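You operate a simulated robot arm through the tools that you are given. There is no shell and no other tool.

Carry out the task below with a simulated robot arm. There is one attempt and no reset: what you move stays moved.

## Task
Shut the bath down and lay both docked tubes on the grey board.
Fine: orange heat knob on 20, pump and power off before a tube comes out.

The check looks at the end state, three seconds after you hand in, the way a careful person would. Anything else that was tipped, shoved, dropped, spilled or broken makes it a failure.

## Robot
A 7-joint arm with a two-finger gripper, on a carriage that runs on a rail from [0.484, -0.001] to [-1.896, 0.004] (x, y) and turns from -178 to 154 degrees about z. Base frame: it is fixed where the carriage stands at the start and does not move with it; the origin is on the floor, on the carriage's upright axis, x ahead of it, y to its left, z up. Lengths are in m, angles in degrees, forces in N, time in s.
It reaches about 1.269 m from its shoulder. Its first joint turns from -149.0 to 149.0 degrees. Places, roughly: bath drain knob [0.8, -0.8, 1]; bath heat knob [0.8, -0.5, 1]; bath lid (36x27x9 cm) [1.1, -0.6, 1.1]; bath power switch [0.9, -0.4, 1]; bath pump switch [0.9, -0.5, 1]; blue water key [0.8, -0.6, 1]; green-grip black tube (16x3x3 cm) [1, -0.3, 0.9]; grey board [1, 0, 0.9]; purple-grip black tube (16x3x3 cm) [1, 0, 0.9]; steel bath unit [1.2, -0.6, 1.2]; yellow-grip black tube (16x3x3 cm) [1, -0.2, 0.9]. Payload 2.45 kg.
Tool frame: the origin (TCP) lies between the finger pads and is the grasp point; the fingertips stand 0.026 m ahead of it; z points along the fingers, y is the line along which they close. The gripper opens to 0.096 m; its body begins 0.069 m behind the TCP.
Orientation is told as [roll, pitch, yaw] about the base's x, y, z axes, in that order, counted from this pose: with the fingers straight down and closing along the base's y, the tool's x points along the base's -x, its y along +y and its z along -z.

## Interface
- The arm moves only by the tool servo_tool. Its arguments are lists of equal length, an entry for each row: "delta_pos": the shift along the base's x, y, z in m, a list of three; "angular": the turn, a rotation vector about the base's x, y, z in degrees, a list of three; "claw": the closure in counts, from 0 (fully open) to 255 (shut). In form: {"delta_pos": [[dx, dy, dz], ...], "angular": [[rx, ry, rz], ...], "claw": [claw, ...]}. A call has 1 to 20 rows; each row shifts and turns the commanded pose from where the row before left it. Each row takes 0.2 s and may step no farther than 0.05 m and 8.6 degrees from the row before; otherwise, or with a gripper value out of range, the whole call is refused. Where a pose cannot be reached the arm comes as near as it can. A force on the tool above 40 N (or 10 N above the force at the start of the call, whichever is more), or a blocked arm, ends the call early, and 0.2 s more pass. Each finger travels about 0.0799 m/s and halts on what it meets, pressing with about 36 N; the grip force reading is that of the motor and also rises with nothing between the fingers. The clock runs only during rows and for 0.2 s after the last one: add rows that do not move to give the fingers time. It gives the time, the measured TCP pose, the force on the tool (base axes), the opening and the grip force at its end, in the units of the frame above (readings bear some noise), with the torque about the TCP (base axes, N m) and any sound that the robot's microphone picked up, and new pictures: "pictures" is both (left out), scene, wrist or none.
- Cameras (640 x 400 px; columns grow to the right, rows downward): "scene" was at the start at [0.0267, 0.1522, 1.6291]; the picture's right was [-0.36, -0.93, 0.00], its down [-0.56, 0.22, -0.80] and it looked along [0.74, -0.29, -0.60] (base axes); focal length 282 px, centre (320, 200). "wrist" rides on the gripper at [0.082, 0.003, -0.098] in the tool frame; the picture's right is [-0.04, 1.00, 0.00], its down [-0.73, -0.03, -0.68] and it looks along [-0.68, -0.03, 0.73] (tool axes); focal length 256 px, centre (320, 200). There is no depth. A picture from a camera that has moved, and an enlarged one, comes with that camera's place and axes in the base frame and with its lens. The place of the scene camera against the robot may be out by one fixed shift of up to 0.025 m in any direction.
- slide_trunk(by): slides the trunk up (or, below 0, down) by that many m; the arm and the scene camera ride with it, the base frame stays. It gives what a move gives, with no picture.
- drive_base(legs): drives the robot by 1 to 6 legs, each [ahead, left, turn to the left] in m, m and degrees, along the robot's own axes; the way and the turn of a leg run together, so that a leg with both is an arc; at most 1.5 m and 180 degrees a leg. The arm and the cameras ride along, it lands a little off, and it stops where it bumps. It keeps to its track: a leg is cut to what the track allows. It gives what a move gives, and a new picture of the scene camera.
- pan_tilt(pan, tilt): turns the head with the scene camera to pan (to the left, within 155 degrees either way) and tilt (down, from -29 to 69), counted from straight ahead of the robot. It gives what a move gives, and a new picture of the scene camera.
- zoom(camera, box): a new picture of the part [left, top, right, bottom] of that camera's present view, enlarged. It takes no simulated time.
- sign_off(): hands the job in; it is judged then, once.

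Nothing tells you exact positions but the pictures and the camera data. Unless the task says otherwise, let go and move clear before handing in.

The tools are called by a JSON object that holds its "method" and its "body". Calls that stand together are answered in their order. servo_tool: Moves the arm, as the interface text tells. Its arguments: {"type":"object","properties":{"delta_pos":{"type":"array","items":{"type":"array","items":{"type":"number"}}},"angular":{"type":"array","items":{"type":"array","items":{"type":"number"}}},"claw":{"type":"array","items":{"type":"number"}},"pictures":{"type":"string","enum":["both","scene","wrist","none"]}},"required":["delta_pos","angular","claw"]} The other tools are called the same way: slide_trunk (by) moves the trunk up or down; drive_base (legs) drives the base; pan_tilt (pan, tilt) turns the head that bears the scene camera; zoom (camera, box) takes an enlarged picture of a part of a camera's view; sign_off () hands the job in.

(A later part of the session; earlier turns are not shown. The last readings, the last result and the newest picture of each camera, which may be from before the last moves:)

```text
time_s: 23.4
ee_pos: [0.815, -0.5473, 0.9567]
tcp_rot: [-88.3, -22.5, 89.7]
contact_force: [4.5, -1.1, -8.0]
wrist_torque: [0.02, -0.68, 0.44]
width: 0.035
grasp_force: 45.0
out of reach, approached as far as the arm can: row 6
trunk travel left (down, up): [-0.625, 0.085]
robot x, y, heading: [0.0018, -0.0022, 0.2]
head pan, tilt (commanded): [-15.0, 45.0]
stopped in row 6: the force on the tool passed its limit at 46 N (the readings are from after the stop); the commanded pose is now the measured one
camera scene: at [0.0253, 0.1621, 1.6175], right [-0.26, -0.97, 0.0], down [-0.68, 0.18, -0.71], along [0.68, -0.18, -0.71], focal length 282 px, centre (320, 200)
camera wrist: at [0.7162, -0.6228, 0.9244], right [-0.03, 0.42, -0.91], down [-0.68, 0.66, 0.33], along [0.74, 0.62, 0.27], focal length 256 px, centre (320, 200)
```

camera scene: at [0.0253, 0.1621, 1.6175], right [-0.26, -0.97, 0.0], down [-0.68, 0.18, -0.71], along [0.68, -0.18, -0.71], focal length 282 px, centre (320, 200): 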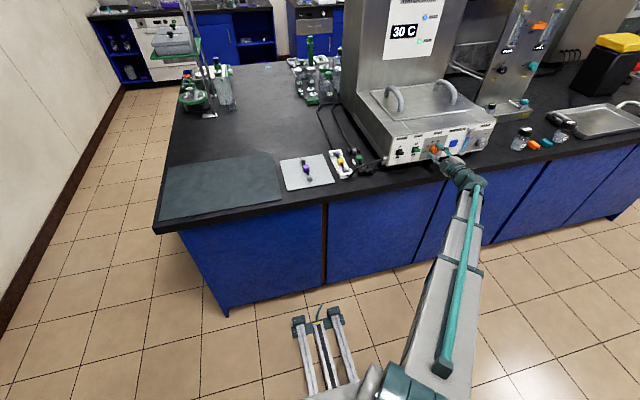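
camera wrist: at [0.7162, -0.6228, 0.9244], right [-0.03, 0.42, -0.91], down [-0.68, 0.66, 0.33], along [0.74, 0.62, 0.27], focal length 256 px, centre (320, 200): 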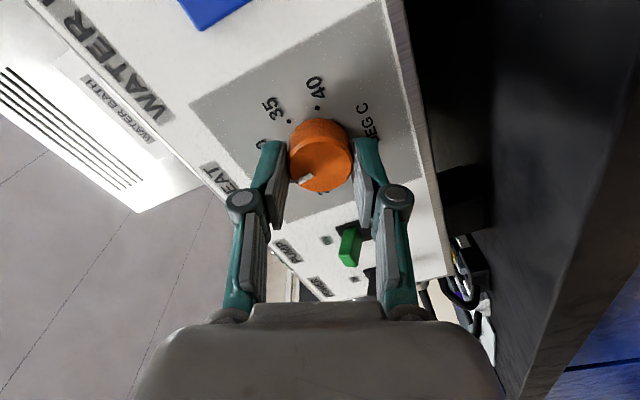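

The wrist reached its limit with the knob turned about 32° so far (pointer now just left of top; a blue lamp lit by HEAT as the setpoint fell). I'll open around the knob, roll back, and take a second bite.

{"method": "servo_tool", "body": {"delta_pos": [[0, 0, 0], [0, 0, 0], [0, 0, 0], [0, 0, 0], [0, 0, 0], [0, 0, 0], [0, 0, 0], [0, 0, 0], [0, 0, 0], [0, 0, 0]], "angular": [[0, 0, 0], [0, 0, 0], [0, 0, 0], [5, 0, 0], [5, 0, 0], [5, 0, 0], [5, 0, 0], [5, 0, 0], [5, 0, 0], [5, 0, 0]], "claw": [150, 110, 100, 100, 100, 100, 100, 100, 100, 100]}}

```text
time_s: 25.6
ee_pos: [0.8135, -0.5473, 0.9586]
tcp_rot: [-88.3, -57.6, 89.8]
contact_force: [-0.7, 0.0, 0.1]
wrist_torque: [0.01, -0.03, 0.02]
width: 0.0583
grasp_force: 0.0
trunk travel left (down, up): [-0.625, 0.085]
robot x, y, heading: [0.0011, 0.0028, 0.0]
head pan, tilt (commanded): [-15.0, 45.0]
camera scene: at [0.024, 0.1629, 1.6174], right [-0.26, -0.97, 0.0], down [-0.68, 0.18, -0.71], along [0.68, -0.18, -0.71], focal length 282 px, centre (320, 200)
camera wrist: at [0.7147, -0.5905, 0.8892], right [-0.02, 0.86, -0.5], down [-0.68, 0.36, 0.65], along [0.74, 0.35, 0.58], focal length 256 px, centre (320, 200)
```

scene: 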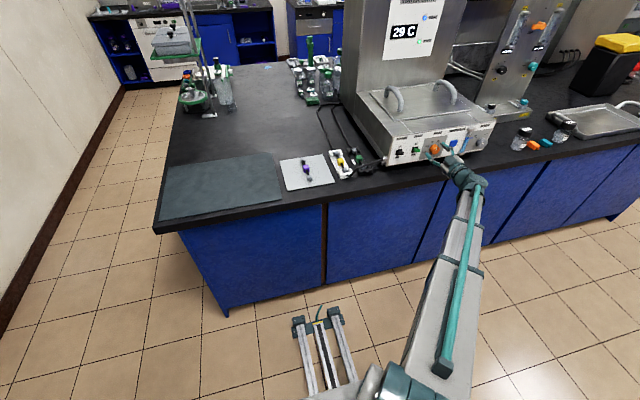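
wrist: 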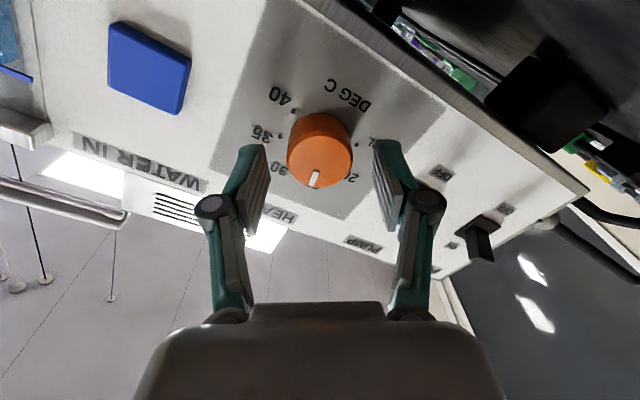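

The display has dropped to 29 C, so the dial is live. I'll check the pointer angle now.

{"method": "zoom", "body": {"camera": "wrist", "box": [240, 70, 400, 200]}}

{"method": "zoom", "body": {"camera": "scene", "box": [400, 130, 470, 175]}}

```text
3.08 times, centred on (320, 135) of wrist
camera zoom: at [0.7147, -0.5905, 0.8892], right [-0.02, 0.86, -0.5], down [-0.68, 0.36, 0.65], along [0.74, 0.35, 0.58], focal length 788 px, centre (320, 400)
```

zoom: 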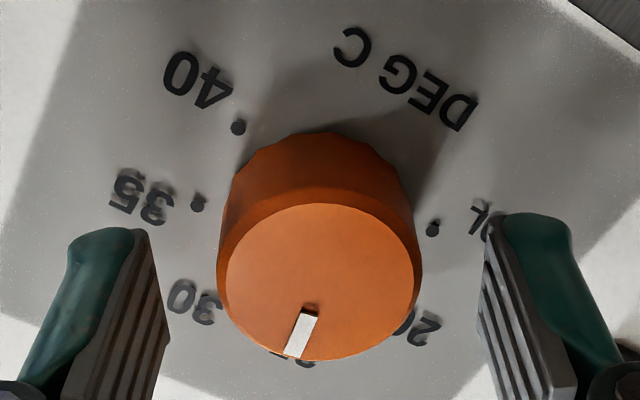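

```text
8.89 times, centred on (435, 152) of scene
camera zoom: at [0.024, 0.1629, 1.6174], right [-0.26, -0.97, 0.0], down [-0.68, 0.18, -0.71], along [0.68, -0.18, -0.71], focal length 2510 px, centre (-702, 622)
```

zoom: 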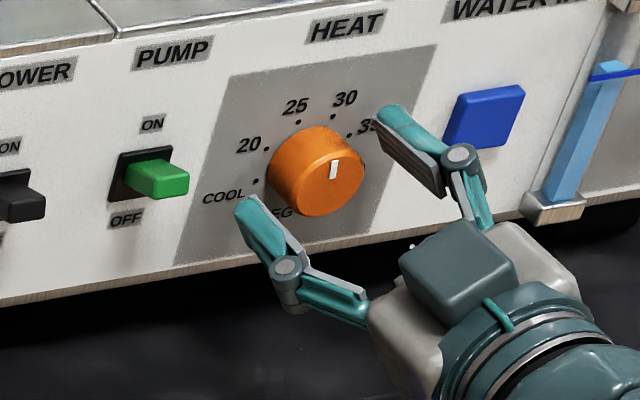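

The pointer is at about -15° (just short of the 25 mark), so about 52° remain to the 20 mark at -67.5°. Second bite: close, then turn about 30°.

{"method": "servo_tool", "body": {"delta_pos": [[0, 0, 0], [0, 0, 0], [0, 0, 0], [0, 0, 0], [0, 0, 0]], "angular": [[0, 0, 0], [0, 0, 0], [0, 0, 0], [0, 0, 0], [0, 0, 0]], "claw": [130, 160, 180, 190, 190], "pictures": "none"}}

```text
time_s: 26.8
ee_pos: [0.814, -0.5468, 0.9581]
tcp_rot: [-88.3, -57.6, 89.7]
contact_force: [-1.4, -0.5, 0.5]
wrist_torque: [0.01, -0.13, -0.19]
width: 0.0356
grasp_force: 44.6
trunk travel left (down, up): [-0.625, 0.085]
robot x, y, heading: [-0.0002, 0.0005, -0.1]
head pan, tilt (commanded): [-15.0, 45.0]
```

Well centred this time, with almost no side force. Turning about 30° counter-clockwise.

{"method": "servo_tool", "body": {"delta_pos": [[0, 0, 0], [0, 0, 0], [0, 0, 0], [0, 0, 0], [0, 0, 0], [0, 0, 0], [0, 0, 0], [0, 0, 0], [0, 0, 0], [0, 0, 0]], "angular": [[-3, 0, 0], [-3, 0, 0], [-3, 0, 0], [-3, 0, 0], [-3, 0, 0], [-3, 0, 0], [-3, 0, 0], [-3, 0, 0], [-3, 0, 0], [-3, 0, 0]], "claw": [190, 190, 190, 190, 190, 190, 190, 190, 190, 190]}}

```text
time_s: 29.0
ee_pos: [0.813, -0.546, 0.9572]
tcp_rot: [-88.4, -27.4, 89.8]
contact_force: [-15.1, 16.2, -16.5]
wrist_torque: [0.06, 0.36, -0.31]
width: 0.0359
grasp_force: 45.1
trunk travel left (down, up): [-0.625, 0.085]
robot x, y, heading: [0.003, -0.0004, -0.1]
head pan, tilt (commanded): [-15.0, 45.0]
camera scene: at [0.024, 0.1634, 1.6171], right [-0.26, -0.97, 0.0], down [-0.68, 0.18, -0.71], along [0.68, -0.18, -0.71], focal length 282 px, centre (320, 200)
camera wrist: at [0.7147, -0.6182, 0.9192], right [-0.03, 0.5, -0.87], down [-0.68, 0.63, 0.38], along [0.74, 0.6, 0.32], focal length 256 px, centre (320, 200)
```

scene: 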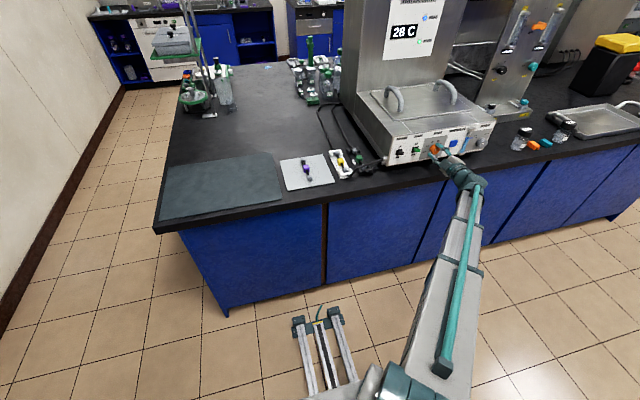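
wrist: 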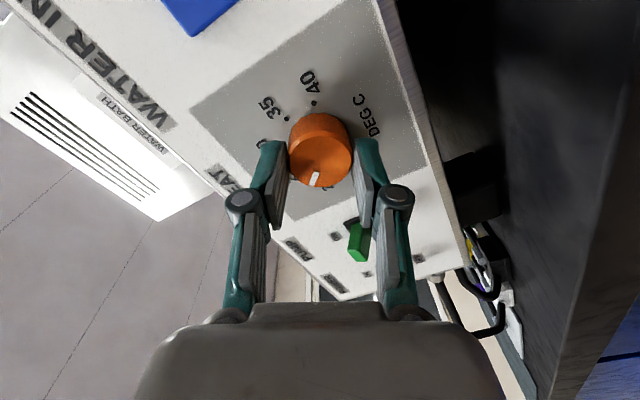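

The knob turned another 30° (pointer about -46°). I'll open, roll back and check the pointer before the last bite.

{"method": "servo_tool", "body": {"delta_pos": [[0, 0, 0], [0, 0, 0], [0, 0, 0], [0, 0, 0], [0, 0, 0], [0, 0, 0], [0, 0, 0], [0, 0, 0], [0, 0, 0]], "angular": [[0, 0, 0], [0, 0, 0], [0, 0, 0], [5, 0, 0], [5, 0, 0], [5, 0, 0], [5, 0, 0], [5, 0, 0], [5, 0, 0]], "claw": [150, 110, 100, 100, 100, 100, 100, 100, 100], "pictures": "wrist"}}

{"method": "zoom", "body": {"camera": "wrist", "box": [240, 70, 400, 200]}}

{"method": "zoom", "body": {"camera": "scene", "box": [400, 130, 470, 175]}}

```text
time_s: 31.0
ee_pos: [0.8126, -0.5479, 0.9583]
tcp_rot: [-88.5, -57.7, 89.8]
contact_force: [0.0, 0.8, 0.0]
wrist_torque: [-0.03, -0.01, -0.02]
width: 0.0583
grasp_force: 0.0
trunk travel left (down, up): [-0.625, 0.085]
robot x, y, heading: [0.0008, -0.0002, 0.1]
head pan, tilt (commanded): [-15.0, 45.0]
camera wrist: at [0.715, -0.5905, 0.8892], right [-0.02, 0.86, -0.5], down [-0.68, 0.36, 0.65], along [0.74, 0.35, 0.58], focal length 256 px, centre (320, 200)
```

wrist: 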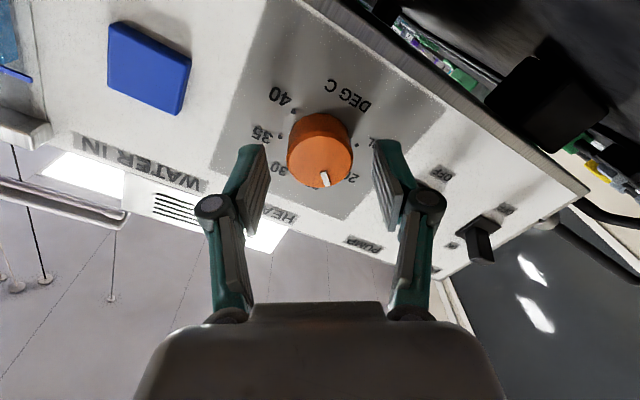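

```text
3.08 times, centred on (320, 135) of wrist
camera zoom: at [0.715, -0.5905, 0.8892], right [-0.02, 0.86, -0.5], down [-0.68, 0.36, 0.65], along [0.74, 0.35, 0.58], focal length 788 px, centre (320, 400)
```

zoom: 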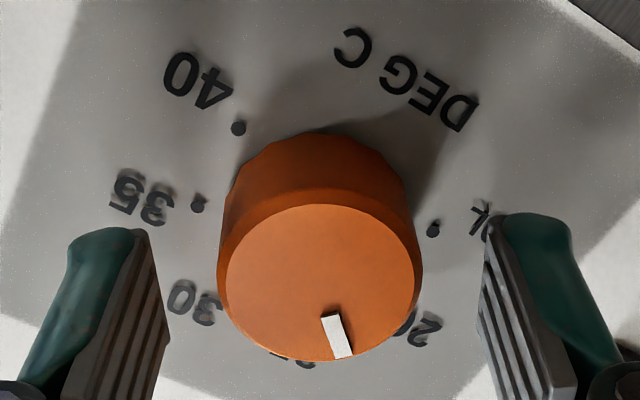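

```text
8.89 times, centred on (435, 152) of scene
camera zoom: at [0.024, 0.1629, 1.6174], right [-0.26, -0.97, 0.0], down [-0.68, 0.18, -0.71], along [0.68, -0.18, -0.71], focal length 2510 px, centre (-702, 622)
```

zoom: 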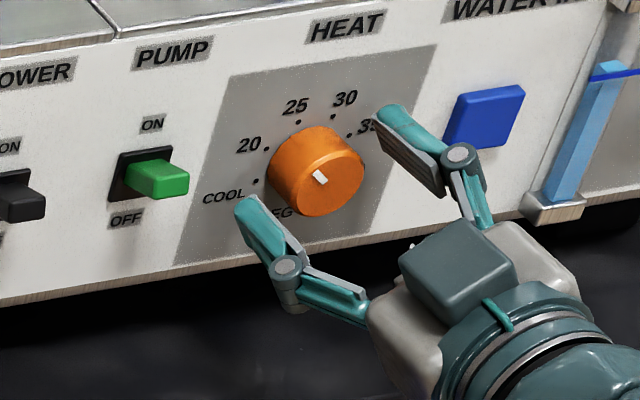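

By projection the pointer is at about -43.5°, so 24° remain. Third bite: close and turn 24°.

{"method": "servo_tool", "body": {"delta_pos": [[0, 0, 0], [0, 0, 0], [0, 0, 0], [0, 0, 0], [0, 0, 0]], "angular": [[0, 0, 0], [0, 0, 0], [0, 0, 0], [0, 0, 0], [0, 0, 0]], "claw": [130, 160, 180, 190, 190], "pictures": "none"}}

{"method": "servo_tool", "body": {"delta_pos": [[0, 0, 0], [0, 0, 0], [0, 0, 0], [0, 0, 0], [0, 0, 0], [0, 0, 0], [0, 0, 0], [0, 0, 0], [0, 0, 0]], "angular": [[-3, 0, 0], [-3, 0, 0], [-3, 0, 0], [-3, 0, 0], [-3, 0, 0], [-3, 0, 0], [-3, 0, 0], [-3, 0, 0], [0, 0, 0]], "claw": [190, 190, 190, 190, 190, 190, 190, 190, 190], "pictures": "wrist"}}

```text
time_s: 32.2
ee_pos: [0.8136, -0.5472, 0.9589]
tcp_rot: [-88.4, -57.4, 89.7]
contact_force: [-0.2, -0.6, -0.1]
wrist_torque: [-0.02, -0.09, -0.15]
width: 0.0354
grasp_force: 44.9
trunk travel left (down, up): [-0.625, 0.085]
robot x, y, heading: [0.0028, 0.0009, 0.1]
head pan, tilt (commanded): [-15.0, 45.0]
```

```text
time_s: 34.2
ee_pos: [0.8132, -0.5456, 0.9575]
tcp_rot: [-88.4, -33.5, 89.8]
contact_force: [-0.2, 5.9, -9.3]
wrist_torque: [0.06, 0.35, -0.24]
width: 0.0355
grasp_force: 45.1
trunk travel left (down, up): [-0.625, 0.085]
robot x, y, heading: [-0.0027, 0.0006, -0.2]
head pan, tilt (commanded): [-15.0, 45.0]
camera wrist: at [0.7149, -0.6139, 0.9121], right [-0.03, 0.58, -0.81], down [-0.68, 0.59, 0.44], along [0.74, 0.56, 0.38], focal length 256 px, centre (320, 200)
```

wrist: 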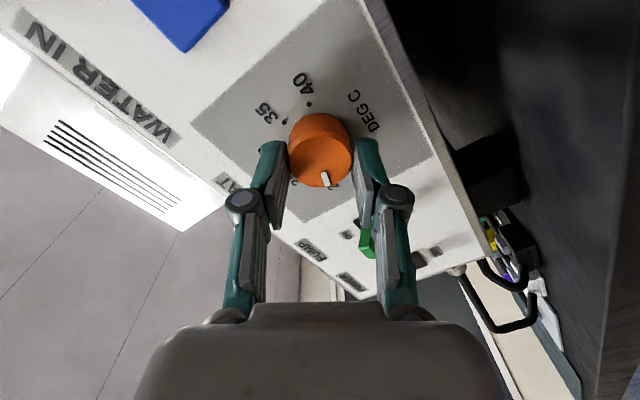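

Now I'll open, pull straight back off the knob, and look at the pointer against the 20 mark.

{"method": "servo_tool", "body": {"delta_pos": [[0, 0, 0], [0, 0, 0], [0, 0, 0], [-0.02, 0, 0], [-0.02, 0, 0], [-0.02, 0, 0]], "angular": [[0, 0, 0], [0, 0, 0], [0, 0, 0], [0, 0, 0], [0, 0, 0], [0, 0, 0]], "claw": [150, 110, 100, 100, 100, 100], "pictures": "both"}}

{"method": "zoom", "body": {"camera": "wrist", "box": [260, 40, 380, 140]}}

{"method": "zoom", "body": {"camera": "scene", "box": [405, 130, 465, 170]}}

```text
time_s: 35.6
ee_pos: [0.7517, -0.5464, 0.9584]
tcp_rot: [-88.5, -33.5, 89.8]
contact_force: [0.2, 0.1, 1.2]
wrist_torque: [-0.02, -0.02, 0.01]
width: 0.0583
grasp_force: 0.1
trunk travel left (down, up): [-0.625, 0.085]
robot x, y, heading: [-0.0027, -0.0017, 0.0]
head pan, tilt (commanded): [-15.0, 45.0]
camera scene: at [0.0238, 0.1629, 1.6174], right [-0.26, -0.97, 0.0], down [-0.68, 0.18, -0.71], along [0.68, -0.18, -0.71], focal length 282 px, centre (320, 200)
camera wrist: at [0.6532, -0.6134, 0.9132], right [-0.02, 0.58, -0.81], down [-0.68, 0.59, 0.44], along [0.74, 0.56, 0.38], focal length 256 px, centre (320, 200)
```

scene: 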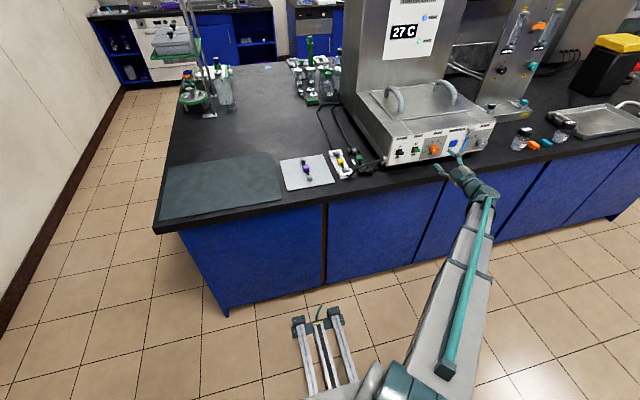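
wrist: 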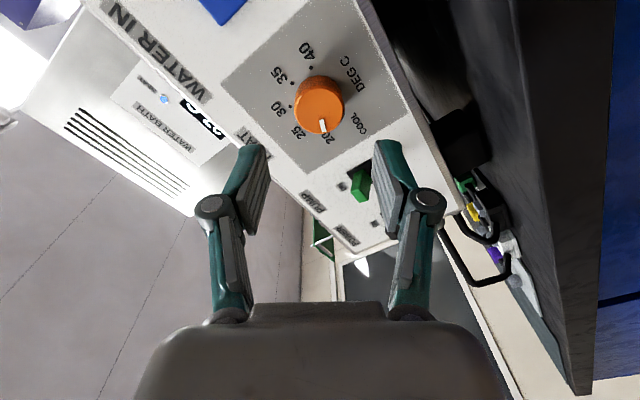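

```text
4.00 times, centred on (320, 90) of wrist
camera zoom: at [0.6532, -0.6134, 0.9132], right [-0.02, 0.58, -0.81], down [-0.68, 0.59, 0.44], along [0.74, 0.56, 0.38], focal length 1024 px, centre (320, 640)
```

zoom: 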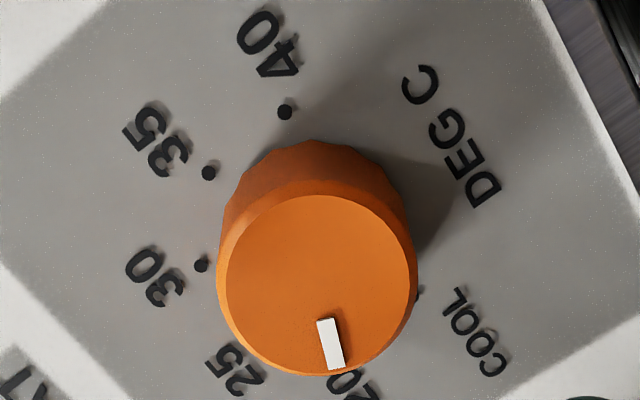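

```text
10.00 times, centred on (435, 150) of scene
camera zoom: at [0.0238, 0.1629, 1.6174], right [-0.26, -0.97, 0.0], down [-0.68, 0.18, -0.71], along [0.68, -0.18, -0.71], focal length 2823 px, centre (-830, 700)
```

zoom: 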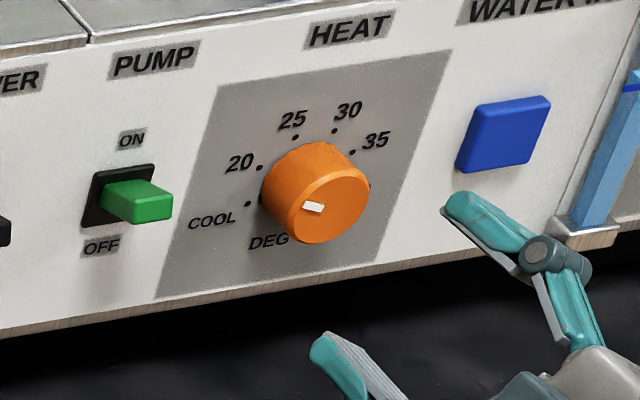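

The pointer is very near 20 (about -64° to -67°). I'll zoom harder to judge it to a degree or two.

{"method": "zoom", "body": {"camera": "scene", "box": [424, 140, 448, 156]}}

{"method": "zoom", "body": {"camera": "wrist", "box": [284, 60, 356, 150]}}

```text
16.00 times, centred on (436, 148) of scene
camera zoom: at [0.0238, 0.1629, 1.6174], right [-0.26, -0.97, 0.0], down [-0.68, 0.18, -0.71], along [0.68, -0.18, -0.71], focal length 4517 px, centre (-1536, 1032)
```

zoom: 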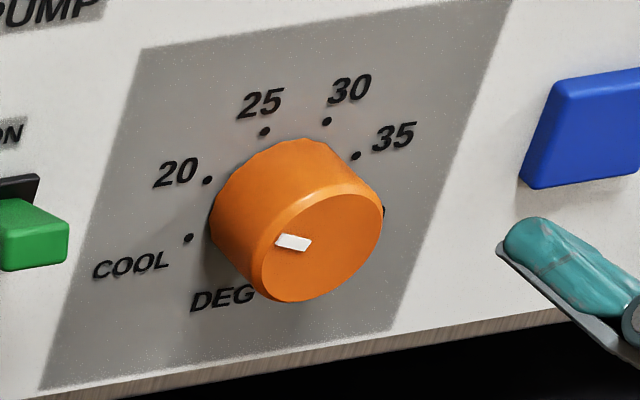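

```text
4.44 times, centred on (320, 105) of wrist
camera zoom: at [0.6532, -0.6134, 0.9132], right [-0.02, 0.58, -0.81], down [-0.68, 0.59, 0.44], along [0.74, 0.56, 0.38], focal length 1138 px, centre (320, 622)
```

zoom: 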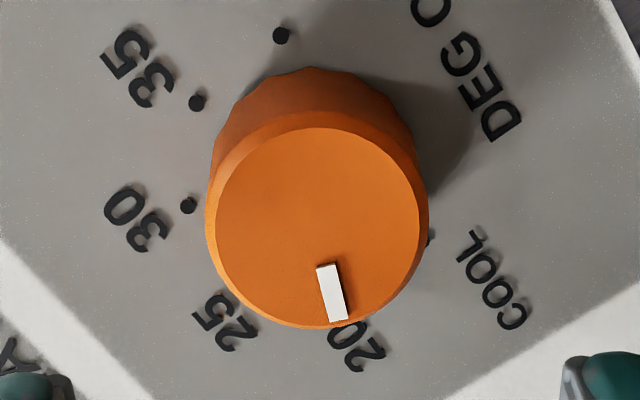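

Measured against the dial's own dots, the pointer is at -67° ± 1.5°, so it is on 20. Next is the pump lever: I'll close the fingers, move up and across to just above the pump lever at standoff, and look.

{"method": "servo_tool", "body": {"delta_pos": [[-0.005, 0, 0.012], [0, 0, 0.012], [0, 0.012, 0.012], [0, 0.014, 0.012], [0, 0.014, 0.004], [0, 0.014, 0], [0, 0.014, 0], [0, 0.0142, 0]], "angular": [[3.3, 0, 0], [3.3, 0, 0], [3.3, 0, 0], [3.3, 0, 0], [3.3, 0, 0], [3.3, 0, 0], [3.3, 0, 0], [3.3, 0, 0]], "claw": [100, 130, 160, 190, 220, 255, 255, 255]}}

{"method": "zoom", "body": {"camera": "wrist", "box": [220, 20, 480, 190]}}

{"method": "zoom", "body": {"camera": "scene", "box": [385, 120, 475, 180]}}

```text
time_s: 37.4
ee_pos: [0.7485, -0.465, 1.0112]
tcp_rot: [-88.3, -60.0, 89.7]
contact_force: [-0.8, 0.2, 0.0]
wrist_torque: [-0.02, -0.03, 0.0]
width: 0.0001
grasp_force: 28.1
trunk travel left (down, up): [-0.625, 0.085]
robot x, y, heading: [0.0004, -0.0015, 0.3]
head pan, tilt (commanded): [-15.0, 45.0]
camera scene: at [0.024, 0.1629, 1.6174], right [-0.26, -0.97, 0.0], down [-0.68, 0.18, -0.71], along [0.68, -0.18, -0.71], focal length 282 px, centre (320, 200)
camera wrist: at [0.6501, -0.5042, 0.94], right [-0.02, 0.88, -0.47], down [-0.68, 0.33, 0.66], along [0.74, 0.33, 0.59], focal length 256 px, centre (320, 200)
```

scene: 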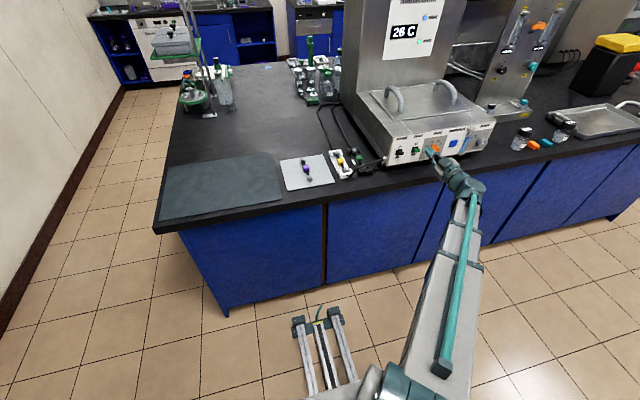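
wrist: 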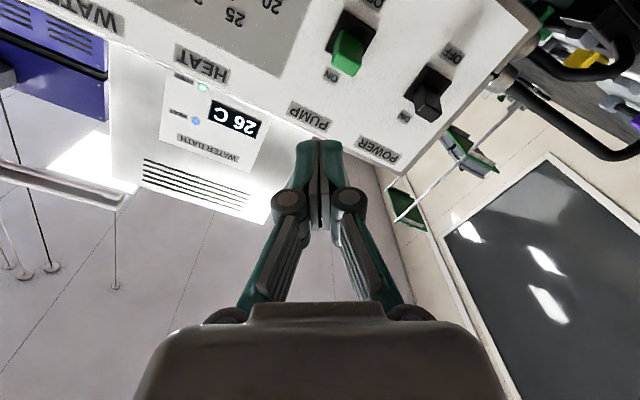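

```text
2.35 times, centred on (350, 105) of wrist
camera zoom: at [0.6501, -0.5042, 0.94], right [-0.02, 0.88, -0.47], down [-0.68, 0.33, 0.66], along [0.74, 0.33, 0.59], focal length 602 px, centre (249, 424)
```

zoom: 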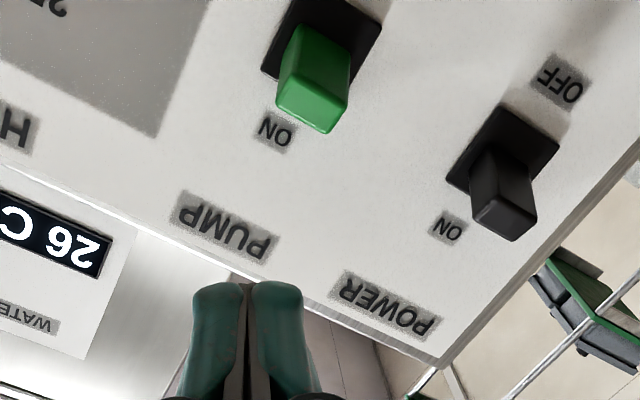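

```text
6.67 times, centred on (430, 150) of scene
camera zoom: at [0.024, 0.1629, 1.6174], right [-0.26, -0.97, 0.0], down [-0.68, 0.18, -0.71], along [0.68, -0.18, -0.71], focal length 1882 px, centre (-413, 533)
```

zoom: 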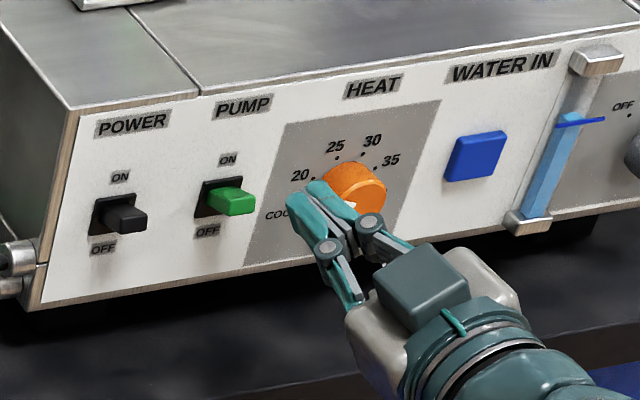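

Closed fingertips are about 22 × 25 mm, and the pump lever is at y -0.4645 with its top near z 0.978. I'll go in above it and then press down gradually.

{"method": "servo_tool", "body": {"delta_pos": [[0.025, -0.005, 0], [0.025, 0, 0], [0.016, 0, 0], [0, 0, 0]], "angular": [[0, 0, 0], [0, 0, 0], [0, 0, 0], [0, 0, 0]], "claw": [255, 255, 255, 255], "pictures": "wrist"}}

{"method": "zoom", "body": {"camera": "scene", "box": [385, 120, 475, 180]}}

```text
time_s: 38.4
ee_pos: [0.8153, -0.4706, 1.0113]
tcp_rot: [-88.3, -59.9, 89.8]
contact_force: [-0.4, 0.1, -0.5]
wrist_torque: [0.01, 0.01, 0.0]
width: 0.0001
grasp_force: 28.4
trunk travel left (down, up): [-0.625, 0.085]
robot x, y, heading: [-0.0003, 0.0, 0.3]
head pan, tilt (commanded): [-15.0, 45.0]
camera wrist: at [0.7159, -0.5113, 0.9394], right [-0.02, 0.88, -0.47], down [-0.68, 0.33, 0.66], along [0.74, 0.33, 0.59], focal length 256 px, centre (320, 200)
```

wrist: 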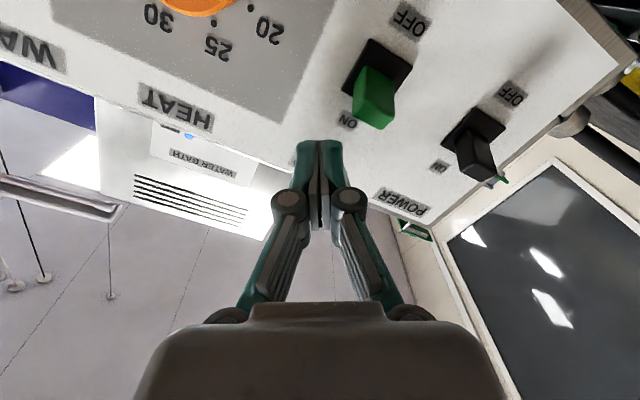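

```text
6.67 times, centred on (430, 150) of scene
camera zoom: at [0.024, 0.1628, 1.6174], right [-0.26, -0.97, 0.0], down [-0.68, 0.18, -0.71], along [0.68, -0.18, -0.71], focal length 1882 px, centre (-413, 533)
```

zoom: 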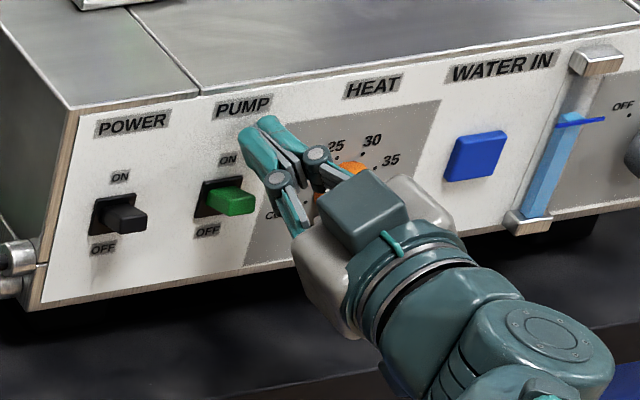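

Aligned above the pump lever. Pressing down now in small steps.

{"method": "servo_tool", "body": {"delta_pos": [[0, 0, -0.006], [0, 0, -0.006], [0, 0, -0.006], [0, 0, -0.005], [0, 0, -0.005], [0, 0, -0.005], [0, 0, -0.004]], "angular": [[0, 0, 0], [0, 0, 0], [0, 0, 0], [0, 0, 0], [0, 0, 0], [0, 0, 0], [0, 0, 0]], "claw": [255, 255, 255, 255, 255, 255, 255], "pictures": "both"}}

{"method": "zoom", "body": {"camera": "scene", "box": [375, 10, 475, 180]}}

{"method": "zoom", "body": {"camera": "wrist", "box": [240, 30, 520, 200]}}

```text
time_s: 40.0
ee_pos: [0.8151, -0.4707, 0.9765]
tcp_rot: [-89.0, -60.1, 90.2]
contact_force: [3.2, -4.1, 19.8]
wrist_torque: [0.03, -0.5, -0.1]
width: 0.0
grasp_force: 28.4
trunk travel left (down, up): [-0.625, 0.085]
robot x, y, heading: [-0.0011, -0.0004, 0.0]
head pan, tilt (commanded): [-15.0, 45.0]
camera scene: at [0.0222, 0.1637, 1.6177], right [-0.26, -0.97, 0.0], down [-0.68, 0.18, -0.71], along [0.68, -0.18, -0.71], focal length 282 px, centre (320, 200)
camera wrist: at [0.7158, -0.5104, 0.9056], right [-0.02, 0.88, -0.47], down [-0.68, 0.33, 0.66], along [0.73, 0.33, 0.59], focal length 256 px, centre (320, 200)
```

scene: 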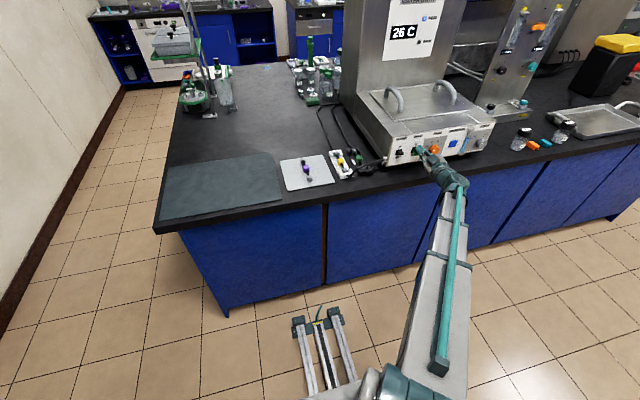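
wrist: 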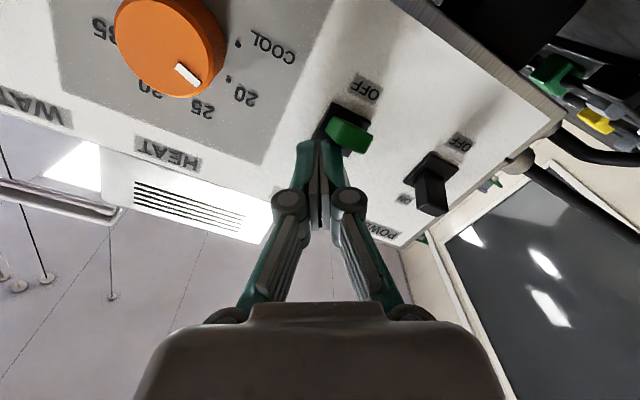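

```text
2.35 times, centred on (425, 95) of scene
camera zoom: at [0.0222, 0.1637, 1.6177], right [-0.26, -0.97, 0.0], down [-0.68, 0.18, -0.71], along [0.68, -0.18, -0.71], focal length 664 px, centre (73, 447)
```

zoom: 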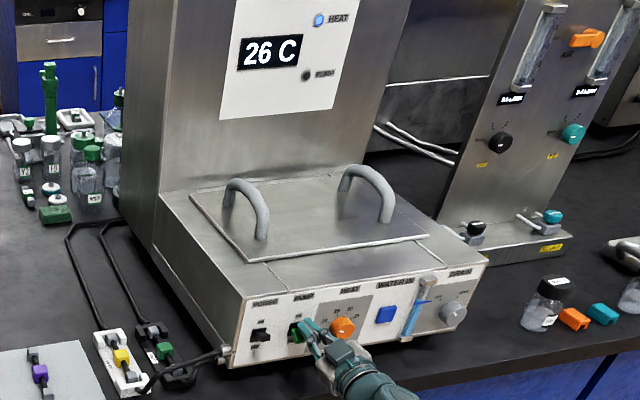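

```text
2.29 times, centred on (380, 115) of wrist
camera zoom: at [0.7158, -0.5104, 0.9056], right [-0.02, 0.88, -0.47], down [-0.68, 0.33, 0.66], along [0.73, 0.33, 0.59], focal length 585 px, centre (183, 394)
```

zoom: 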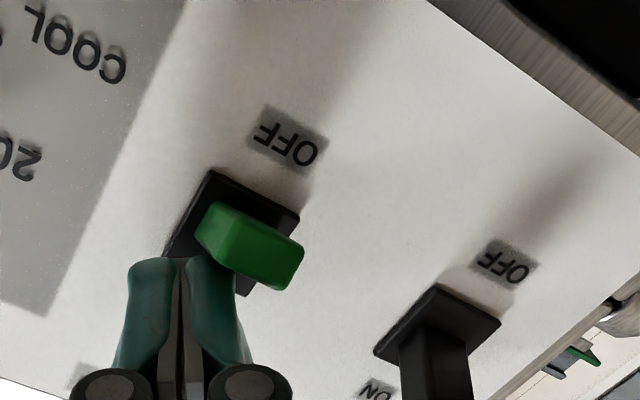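

The pump lamp has gone dark and its lever is down. I'll lift off and confirm it stays.

{"method": "servo_tool", "body": {"delta_pos": [[0, 0, 0.006], [0, 0, 0.014], [0, 0, 0.017], [-0.03, 0, 0]], "angular": [[0, 0, 0], [0, 0, 0], [0, 0, 0], [0, 0, 0]], "claw": [255, 255, 255, 255], "pictures": "both"}}

{"method": "zoom", "body": {"camera": "wrist", "box": [240, 0, 520, 170]}}

{"method": "zoom", "body": {"camera": "scene", "box": [385, 120, 475, 180]}}

{"method": "zoom", "body": {"camera": "scene", "box": [375, 0, 455, 60]}}

```text
time_s: 41.0
ee_pos: [0.7845, -0.4692, 1.0119]
tcp_rot: [-88.3, -59.9, 89.6]
contact_force: [0.9, -0.1, -0.4]
wrist_torque: [-0.01, -0.02, -0.02]
width: 0.0002
grasp_force: 28.3
trunk travel left (down, up): [-0.625, 0.085]
robot x, y, heading: [-0.0007, 0.0005, 0.2]
head pan, tilt (commanded): [-15.0, 45.0]
camera scene: at [0.0237, 0.163, 1.6173], right [-0.26, -0.97, 0.0], down [-0.68, 0.18, -0.71], along [0.68, -0.18, -0.71], focal length 282 px, centre (320, 200)
camera wrist: at [0.6854, -0.5102, 0.9401], right [-0.02, 0.88, -0.47], down [-0.68, 0.33, 0.66], along [0.74, 0.33, 0.59], focal length 256 px, centre (320, 200)
```

scene: 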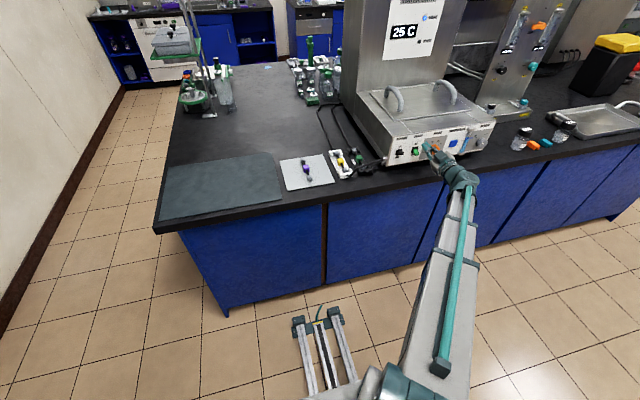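
wrist: 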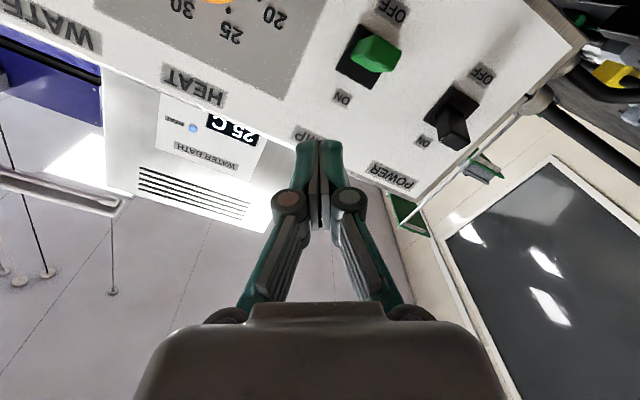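

```text
2.29 times, centred on (380, 85) of wrist
camera zoom: at [0.6854, -0.5102, 0.9401], right [-0.02, 0.88, -0.47], down [-0.68, 0.33, 0.66], along [0.74, 0.33, 0.59], focal length 585 px, centre (183, 463)
```

zoom: 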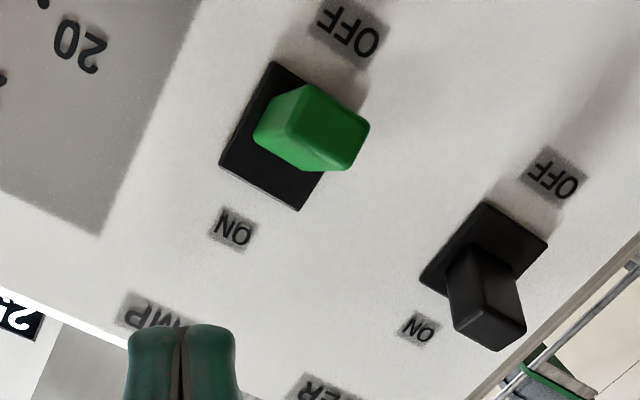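

```text
6.67 times, centred on (430, 150) of scene
camera zoom: at [0.0237, 0.163, 1.6173], right [-0.26, -0.97, 0.0], down [-0.68, 0.18, -0.71], along [0.68, -0.18, -0.71], focal length 1882 px, centre (-413, 533)
```

zoom: 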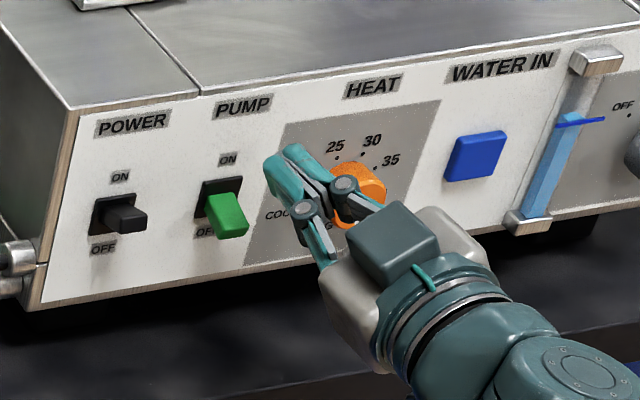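

```text
6.67 times, centred on (415, 30) of scene
camera zoom: at [0.0237, 0.163, 1.6173], right [-0.26, -0.97, 0.0], down [-0.68, 0.18, -0.71], along [0.68, -0.18, -0.71], focal length 1882 px, centre (-313, 1333)
```

zoom: 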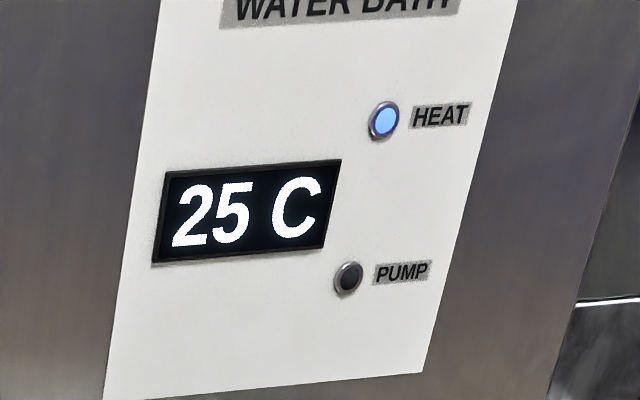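

Pump lever is down on OFF with its lamp dark. Now I'll shift over above the power lever, and watch whether the falling display settles at 20, which would confirm the dial.

{"method": "servo_tool", "body": {"delta_pos": [[0, 0.022, 0], [0, 0.022, 0], [0, 0.0235, 0], [0.015, 0, 0], [0.016, 0, 0], [0, 0, 0], [0, 0, 0], [0, 0, 0], [0, 0, 0], [0, 0, 0], [0, 0, 0], [0, 0, 0], [0, 0, 0], [0, 0, 0], [0, 0, 0]], "angular": [[0, 0, 0], [0, 0, 0], [0, 0, 0], [0, 0, 0], [0, 0, 0], [0, 0, 0], [0, 0, 0], [0, 0, 0], [0, 0, 0], [0, 0, 0], [0, 0, 0], [0, 0, 0], [0, 0, 0], [0, 0, 0], [0, 0, 0]], "claw": [255, 255, 255, 255, 255, 255, 255, 255, 255, 255, 255, 255, 255, 255, 255], "pictures": "both"}}

{"method": "zoom", "body": {"camera": "wrist", "box": [240, 0, 520, 170]}}

{"method": "zoom", "body": {"camera": "scene", "box": [375, 10, 475, 180]}}

```text
time_s: 44.2
ee_pos: [0.8145, -0.4034, 1.0105]
tcp_rot: [-88.3, -59.9, 89.7]
contact_force: [-0.3, -0.3, 0.0]
wrist_torque: [-0.04, -0.02, 0.02]
width: 0.0
grasp_force: 28.7
trunk travel left (down, up): [-0.625, 0.085]
robot x, y, heading: [0.0024, 0.0012, 0.0]
head pan, tilt (commanded): [-15.0, 45.0]
camera scene: at [0.024, 0.1629, 1.6174], right [-0.26, -0.97, 0.0], down [-0.68, 0.18, -0.71], along [0.68, -0.18, -0.71], focal length 282 px, centre (320, 200)
camera wrist: at [0.716, -0.4436, 0.9395], right [-0.02, 0.88, -0.47], down [-0.68, 0.33, 0.66], along [0.74, 0.33, 0.59], focal length 256 px, centre (320, 200)
```

scene: 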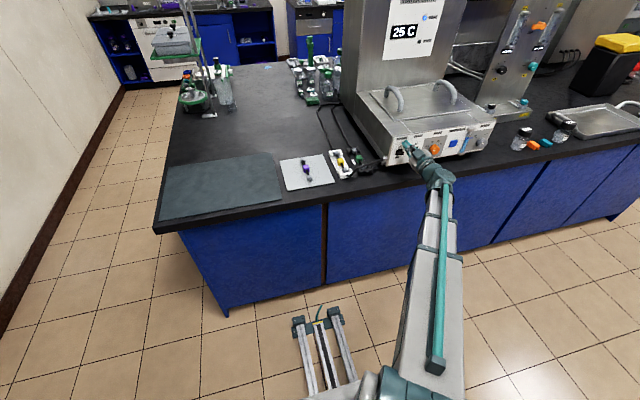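
wrist: 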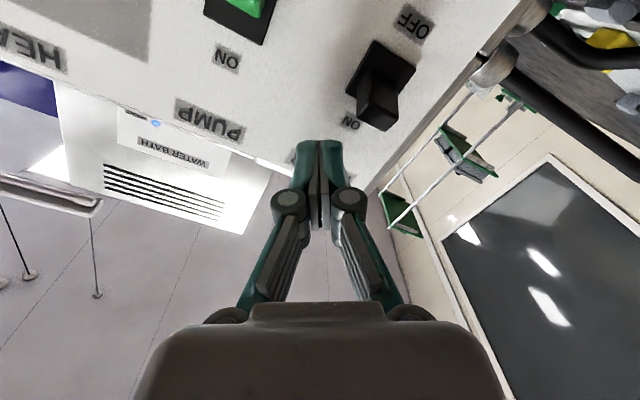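

```text
2.29 times, centred on (380, 85) of wrist
camera zoom: at [0.716, -0.4436, 0.9395], right [-0.02, 0.88, -0.47], down [-0.68, 0.33, 0.66], along [0.74, 0.33, 0.59], focal length 585 px, centre (183, 463)
```

zoom: 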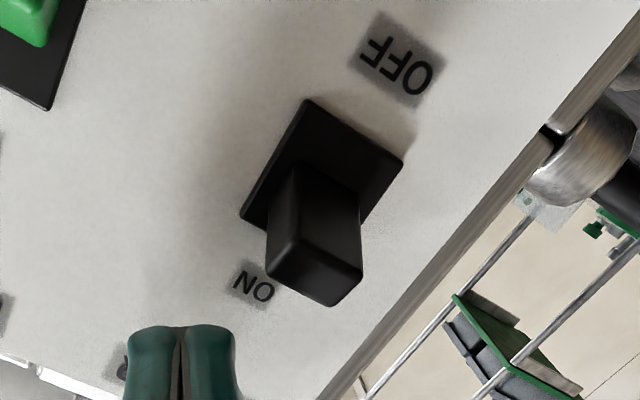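

```text
2.35 times, centred on (425, 95) of scene
camera zoom: at [0.024, 0.1629, 1.6174], right [-0.26, -0.97, 0.0], down [-0.68, 0.18, -0.71], along [0.68, -0.18, -0.71], focal length 664 px, centre (73, 447)
```

zoom: 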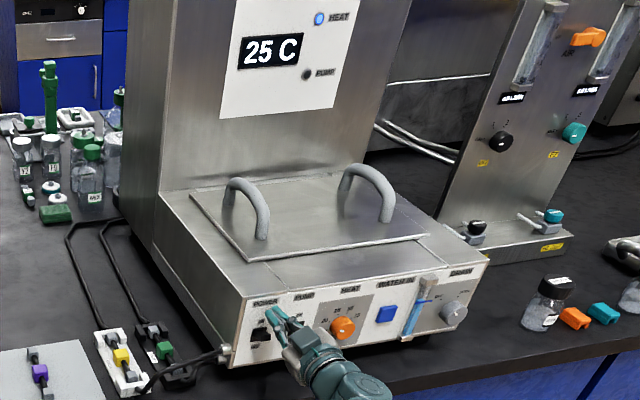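

Aligned over the power lever. I'll hold a few seconds to see the display pass below 25 before cutting power.

{"method": "servo_tool", "body": {"delta_pos": [[0, 0, 0], [0, 0, 0], [0, 0, 0], [0, 0, 0], [0, 0, 0], [0, 0, 0], [0, 0, 0], [0, 0, 0], [0, 0, 0], [0, 0, 0], [0, 0, 0], [0, 0, 0], [0, 0, 0], [0, 0, 0], [0, 0, 0], [0, 0, 0], [0, 0, 0], [0, 0, 0], [0, 0, 0], [0, 0, 0]], "angular": [[0, 0, 0], [0, 0, 0], [0, 0, 0], [0, 0, 0], [0, 0, 0], [0, 0, 0], [0, 0, 0], [0, 0, 0], [0, 0, 0], [0, 0, 0], [0, 0, 0], [0, 0, 0], [0, 0, 0], [0, 0, 0], [0, 0, 0], [0, 0, 0], [0, 0, 0], [0, 0, 0], [0, 0, 0], [0, 0, 0]], "claw": [255, 255, 255, 255, 255, 255, 255, 255, 255, 255, 255, 255, 255, 255, 255, 255, 255, 255, 255, 255], "pictures": "none"}}

{"method": "zoom", "body": {"camera": "scene", "box": [375, 0, 455, 60]}}

{"method": "zoom", "body": {"camera": "scene", "box": [420, 138, 452, 158]}}

```text
time_s: 48.4
ee_pos: [0.8147, -0.4034, 1.011]
tcp_rot: [-88.5, -59.8, 89.7]
contact_force: [-0.4, 0.4, 0.6]
wrist_torque: [0.0, 0.03, 0.01]
width: 0.0001
grasp_force: 28.2
trunk travel left (down, up): [-0.625, 0.085]
robot x, y, heading: [-0.0018, -0.0035, -0.3]
head pan, tilt (commanded): [-15.0, 45.0]
```

```text
6.67 times, centred on (415, 30) of scene
camera zoom: at [0.024, 0.1629, 1.6174], right [-0.26, -0.97, 0.0], down [-0.68, 0.18, -0.71], along [0.68, -0.18, -0.71], focal length 1882 px, centre (-313, 1333)
```

zoom: 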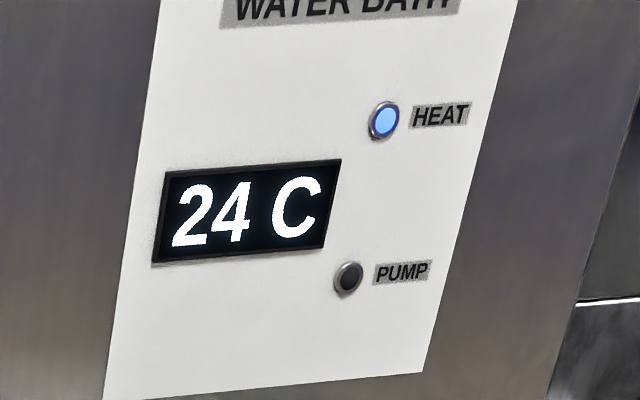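

```text
16.00 times, centred on (436, 148) of scene
camera zoom: at [0.024, 0.1629, 1.6174], right [-0.26, -0.97, 0.0], down [-0.68, 0.18, -0.71], along [0.68, -0.18, -0.71], focal length 4517 px, centre (-1536, 1032)
```

zoom: 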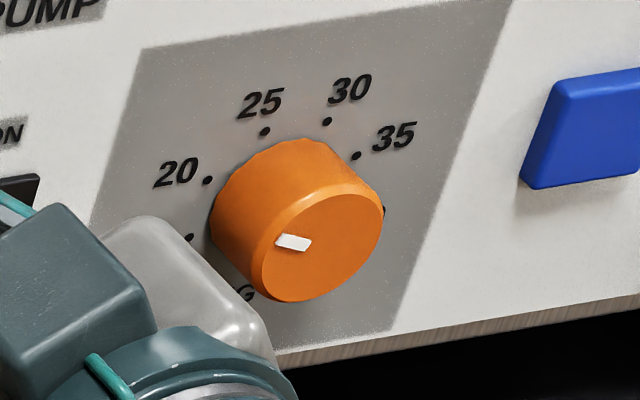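

Display reads 24 and is still falling, and the dial is unchanged. Now pressing the power lever down.

{"method": "servo_tool", "body": {"delta_pos": [[0, 0.001, -0.006], [0, 0, -0.006], [0, 0, -0.006], [0, 0, -0.005], [0, 0, -0.005], [0, 0, -0.005], [0, 0, -0.004]], "angular": [[0, 0, 0], [0, 0, 0], [0, 0, 0], [0, 0, 0], [0, 0, 0], [0, 0, 0], [0, 0, 0]], "claw": [255, 255, 255, 255, 255, 255, 255], "pictures": "none"}}

{"method": "zoom", "body": {"camera": "scene", "box": [375, 10, 475, 180]}}

{"method": "zoom", "body": {"camera": "wrist", "box": [240, 30, 520, 200]}}

```text
time_s: 50.0
ee_pos: [0.8138, -0.4022, 0.9763]
tcp_rot: [-88.9, -60.0, 90.1]
contact_force: [3.7, -3.9, 21.2]
wrist_torque: [0.04, -0.55, -0.1]
width: 0.0001
grasp_force: 27.8
trunk travel left (down, up): [-0.625, 0.085]
robot x, y, heading: [0.0009, 0.0, 0.0]
head pan, tilt (commanded): [-15.0, 45.0]
```

```text
2.35 times, centred on (425, 95) of scene
camera zoom: at [0.0222, 0.1636, 1.6178], right [-0.26, -0.97, 0.0], down [-0.68, 0.18, -0.71], along [0.68, -0.18, -0.71], focal length 664 px, centre (73, 447)
```

zoom: 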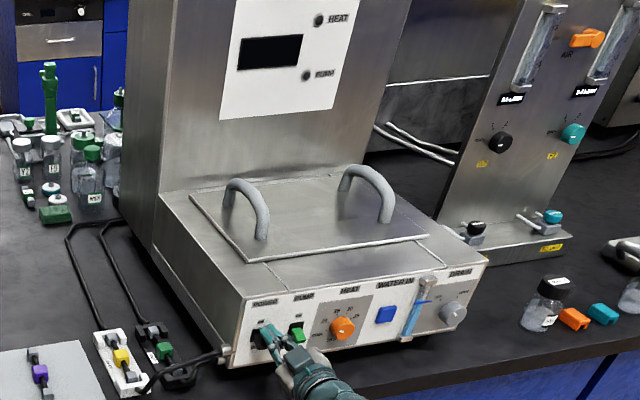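

```text
2.29 times, centred on (380, 115) of wrist
camera zoom: at [0.7158, -0.4418, 0.9056], right [-0.02, 0.89, -0.46], down [-0.68, 0.33, 0.66], along [0.73, 0.33, 0.59], focal length 585 px, centre (183, 394)
```

zoom: 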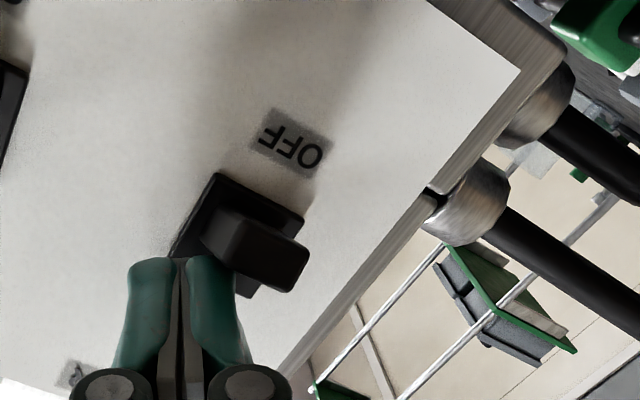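

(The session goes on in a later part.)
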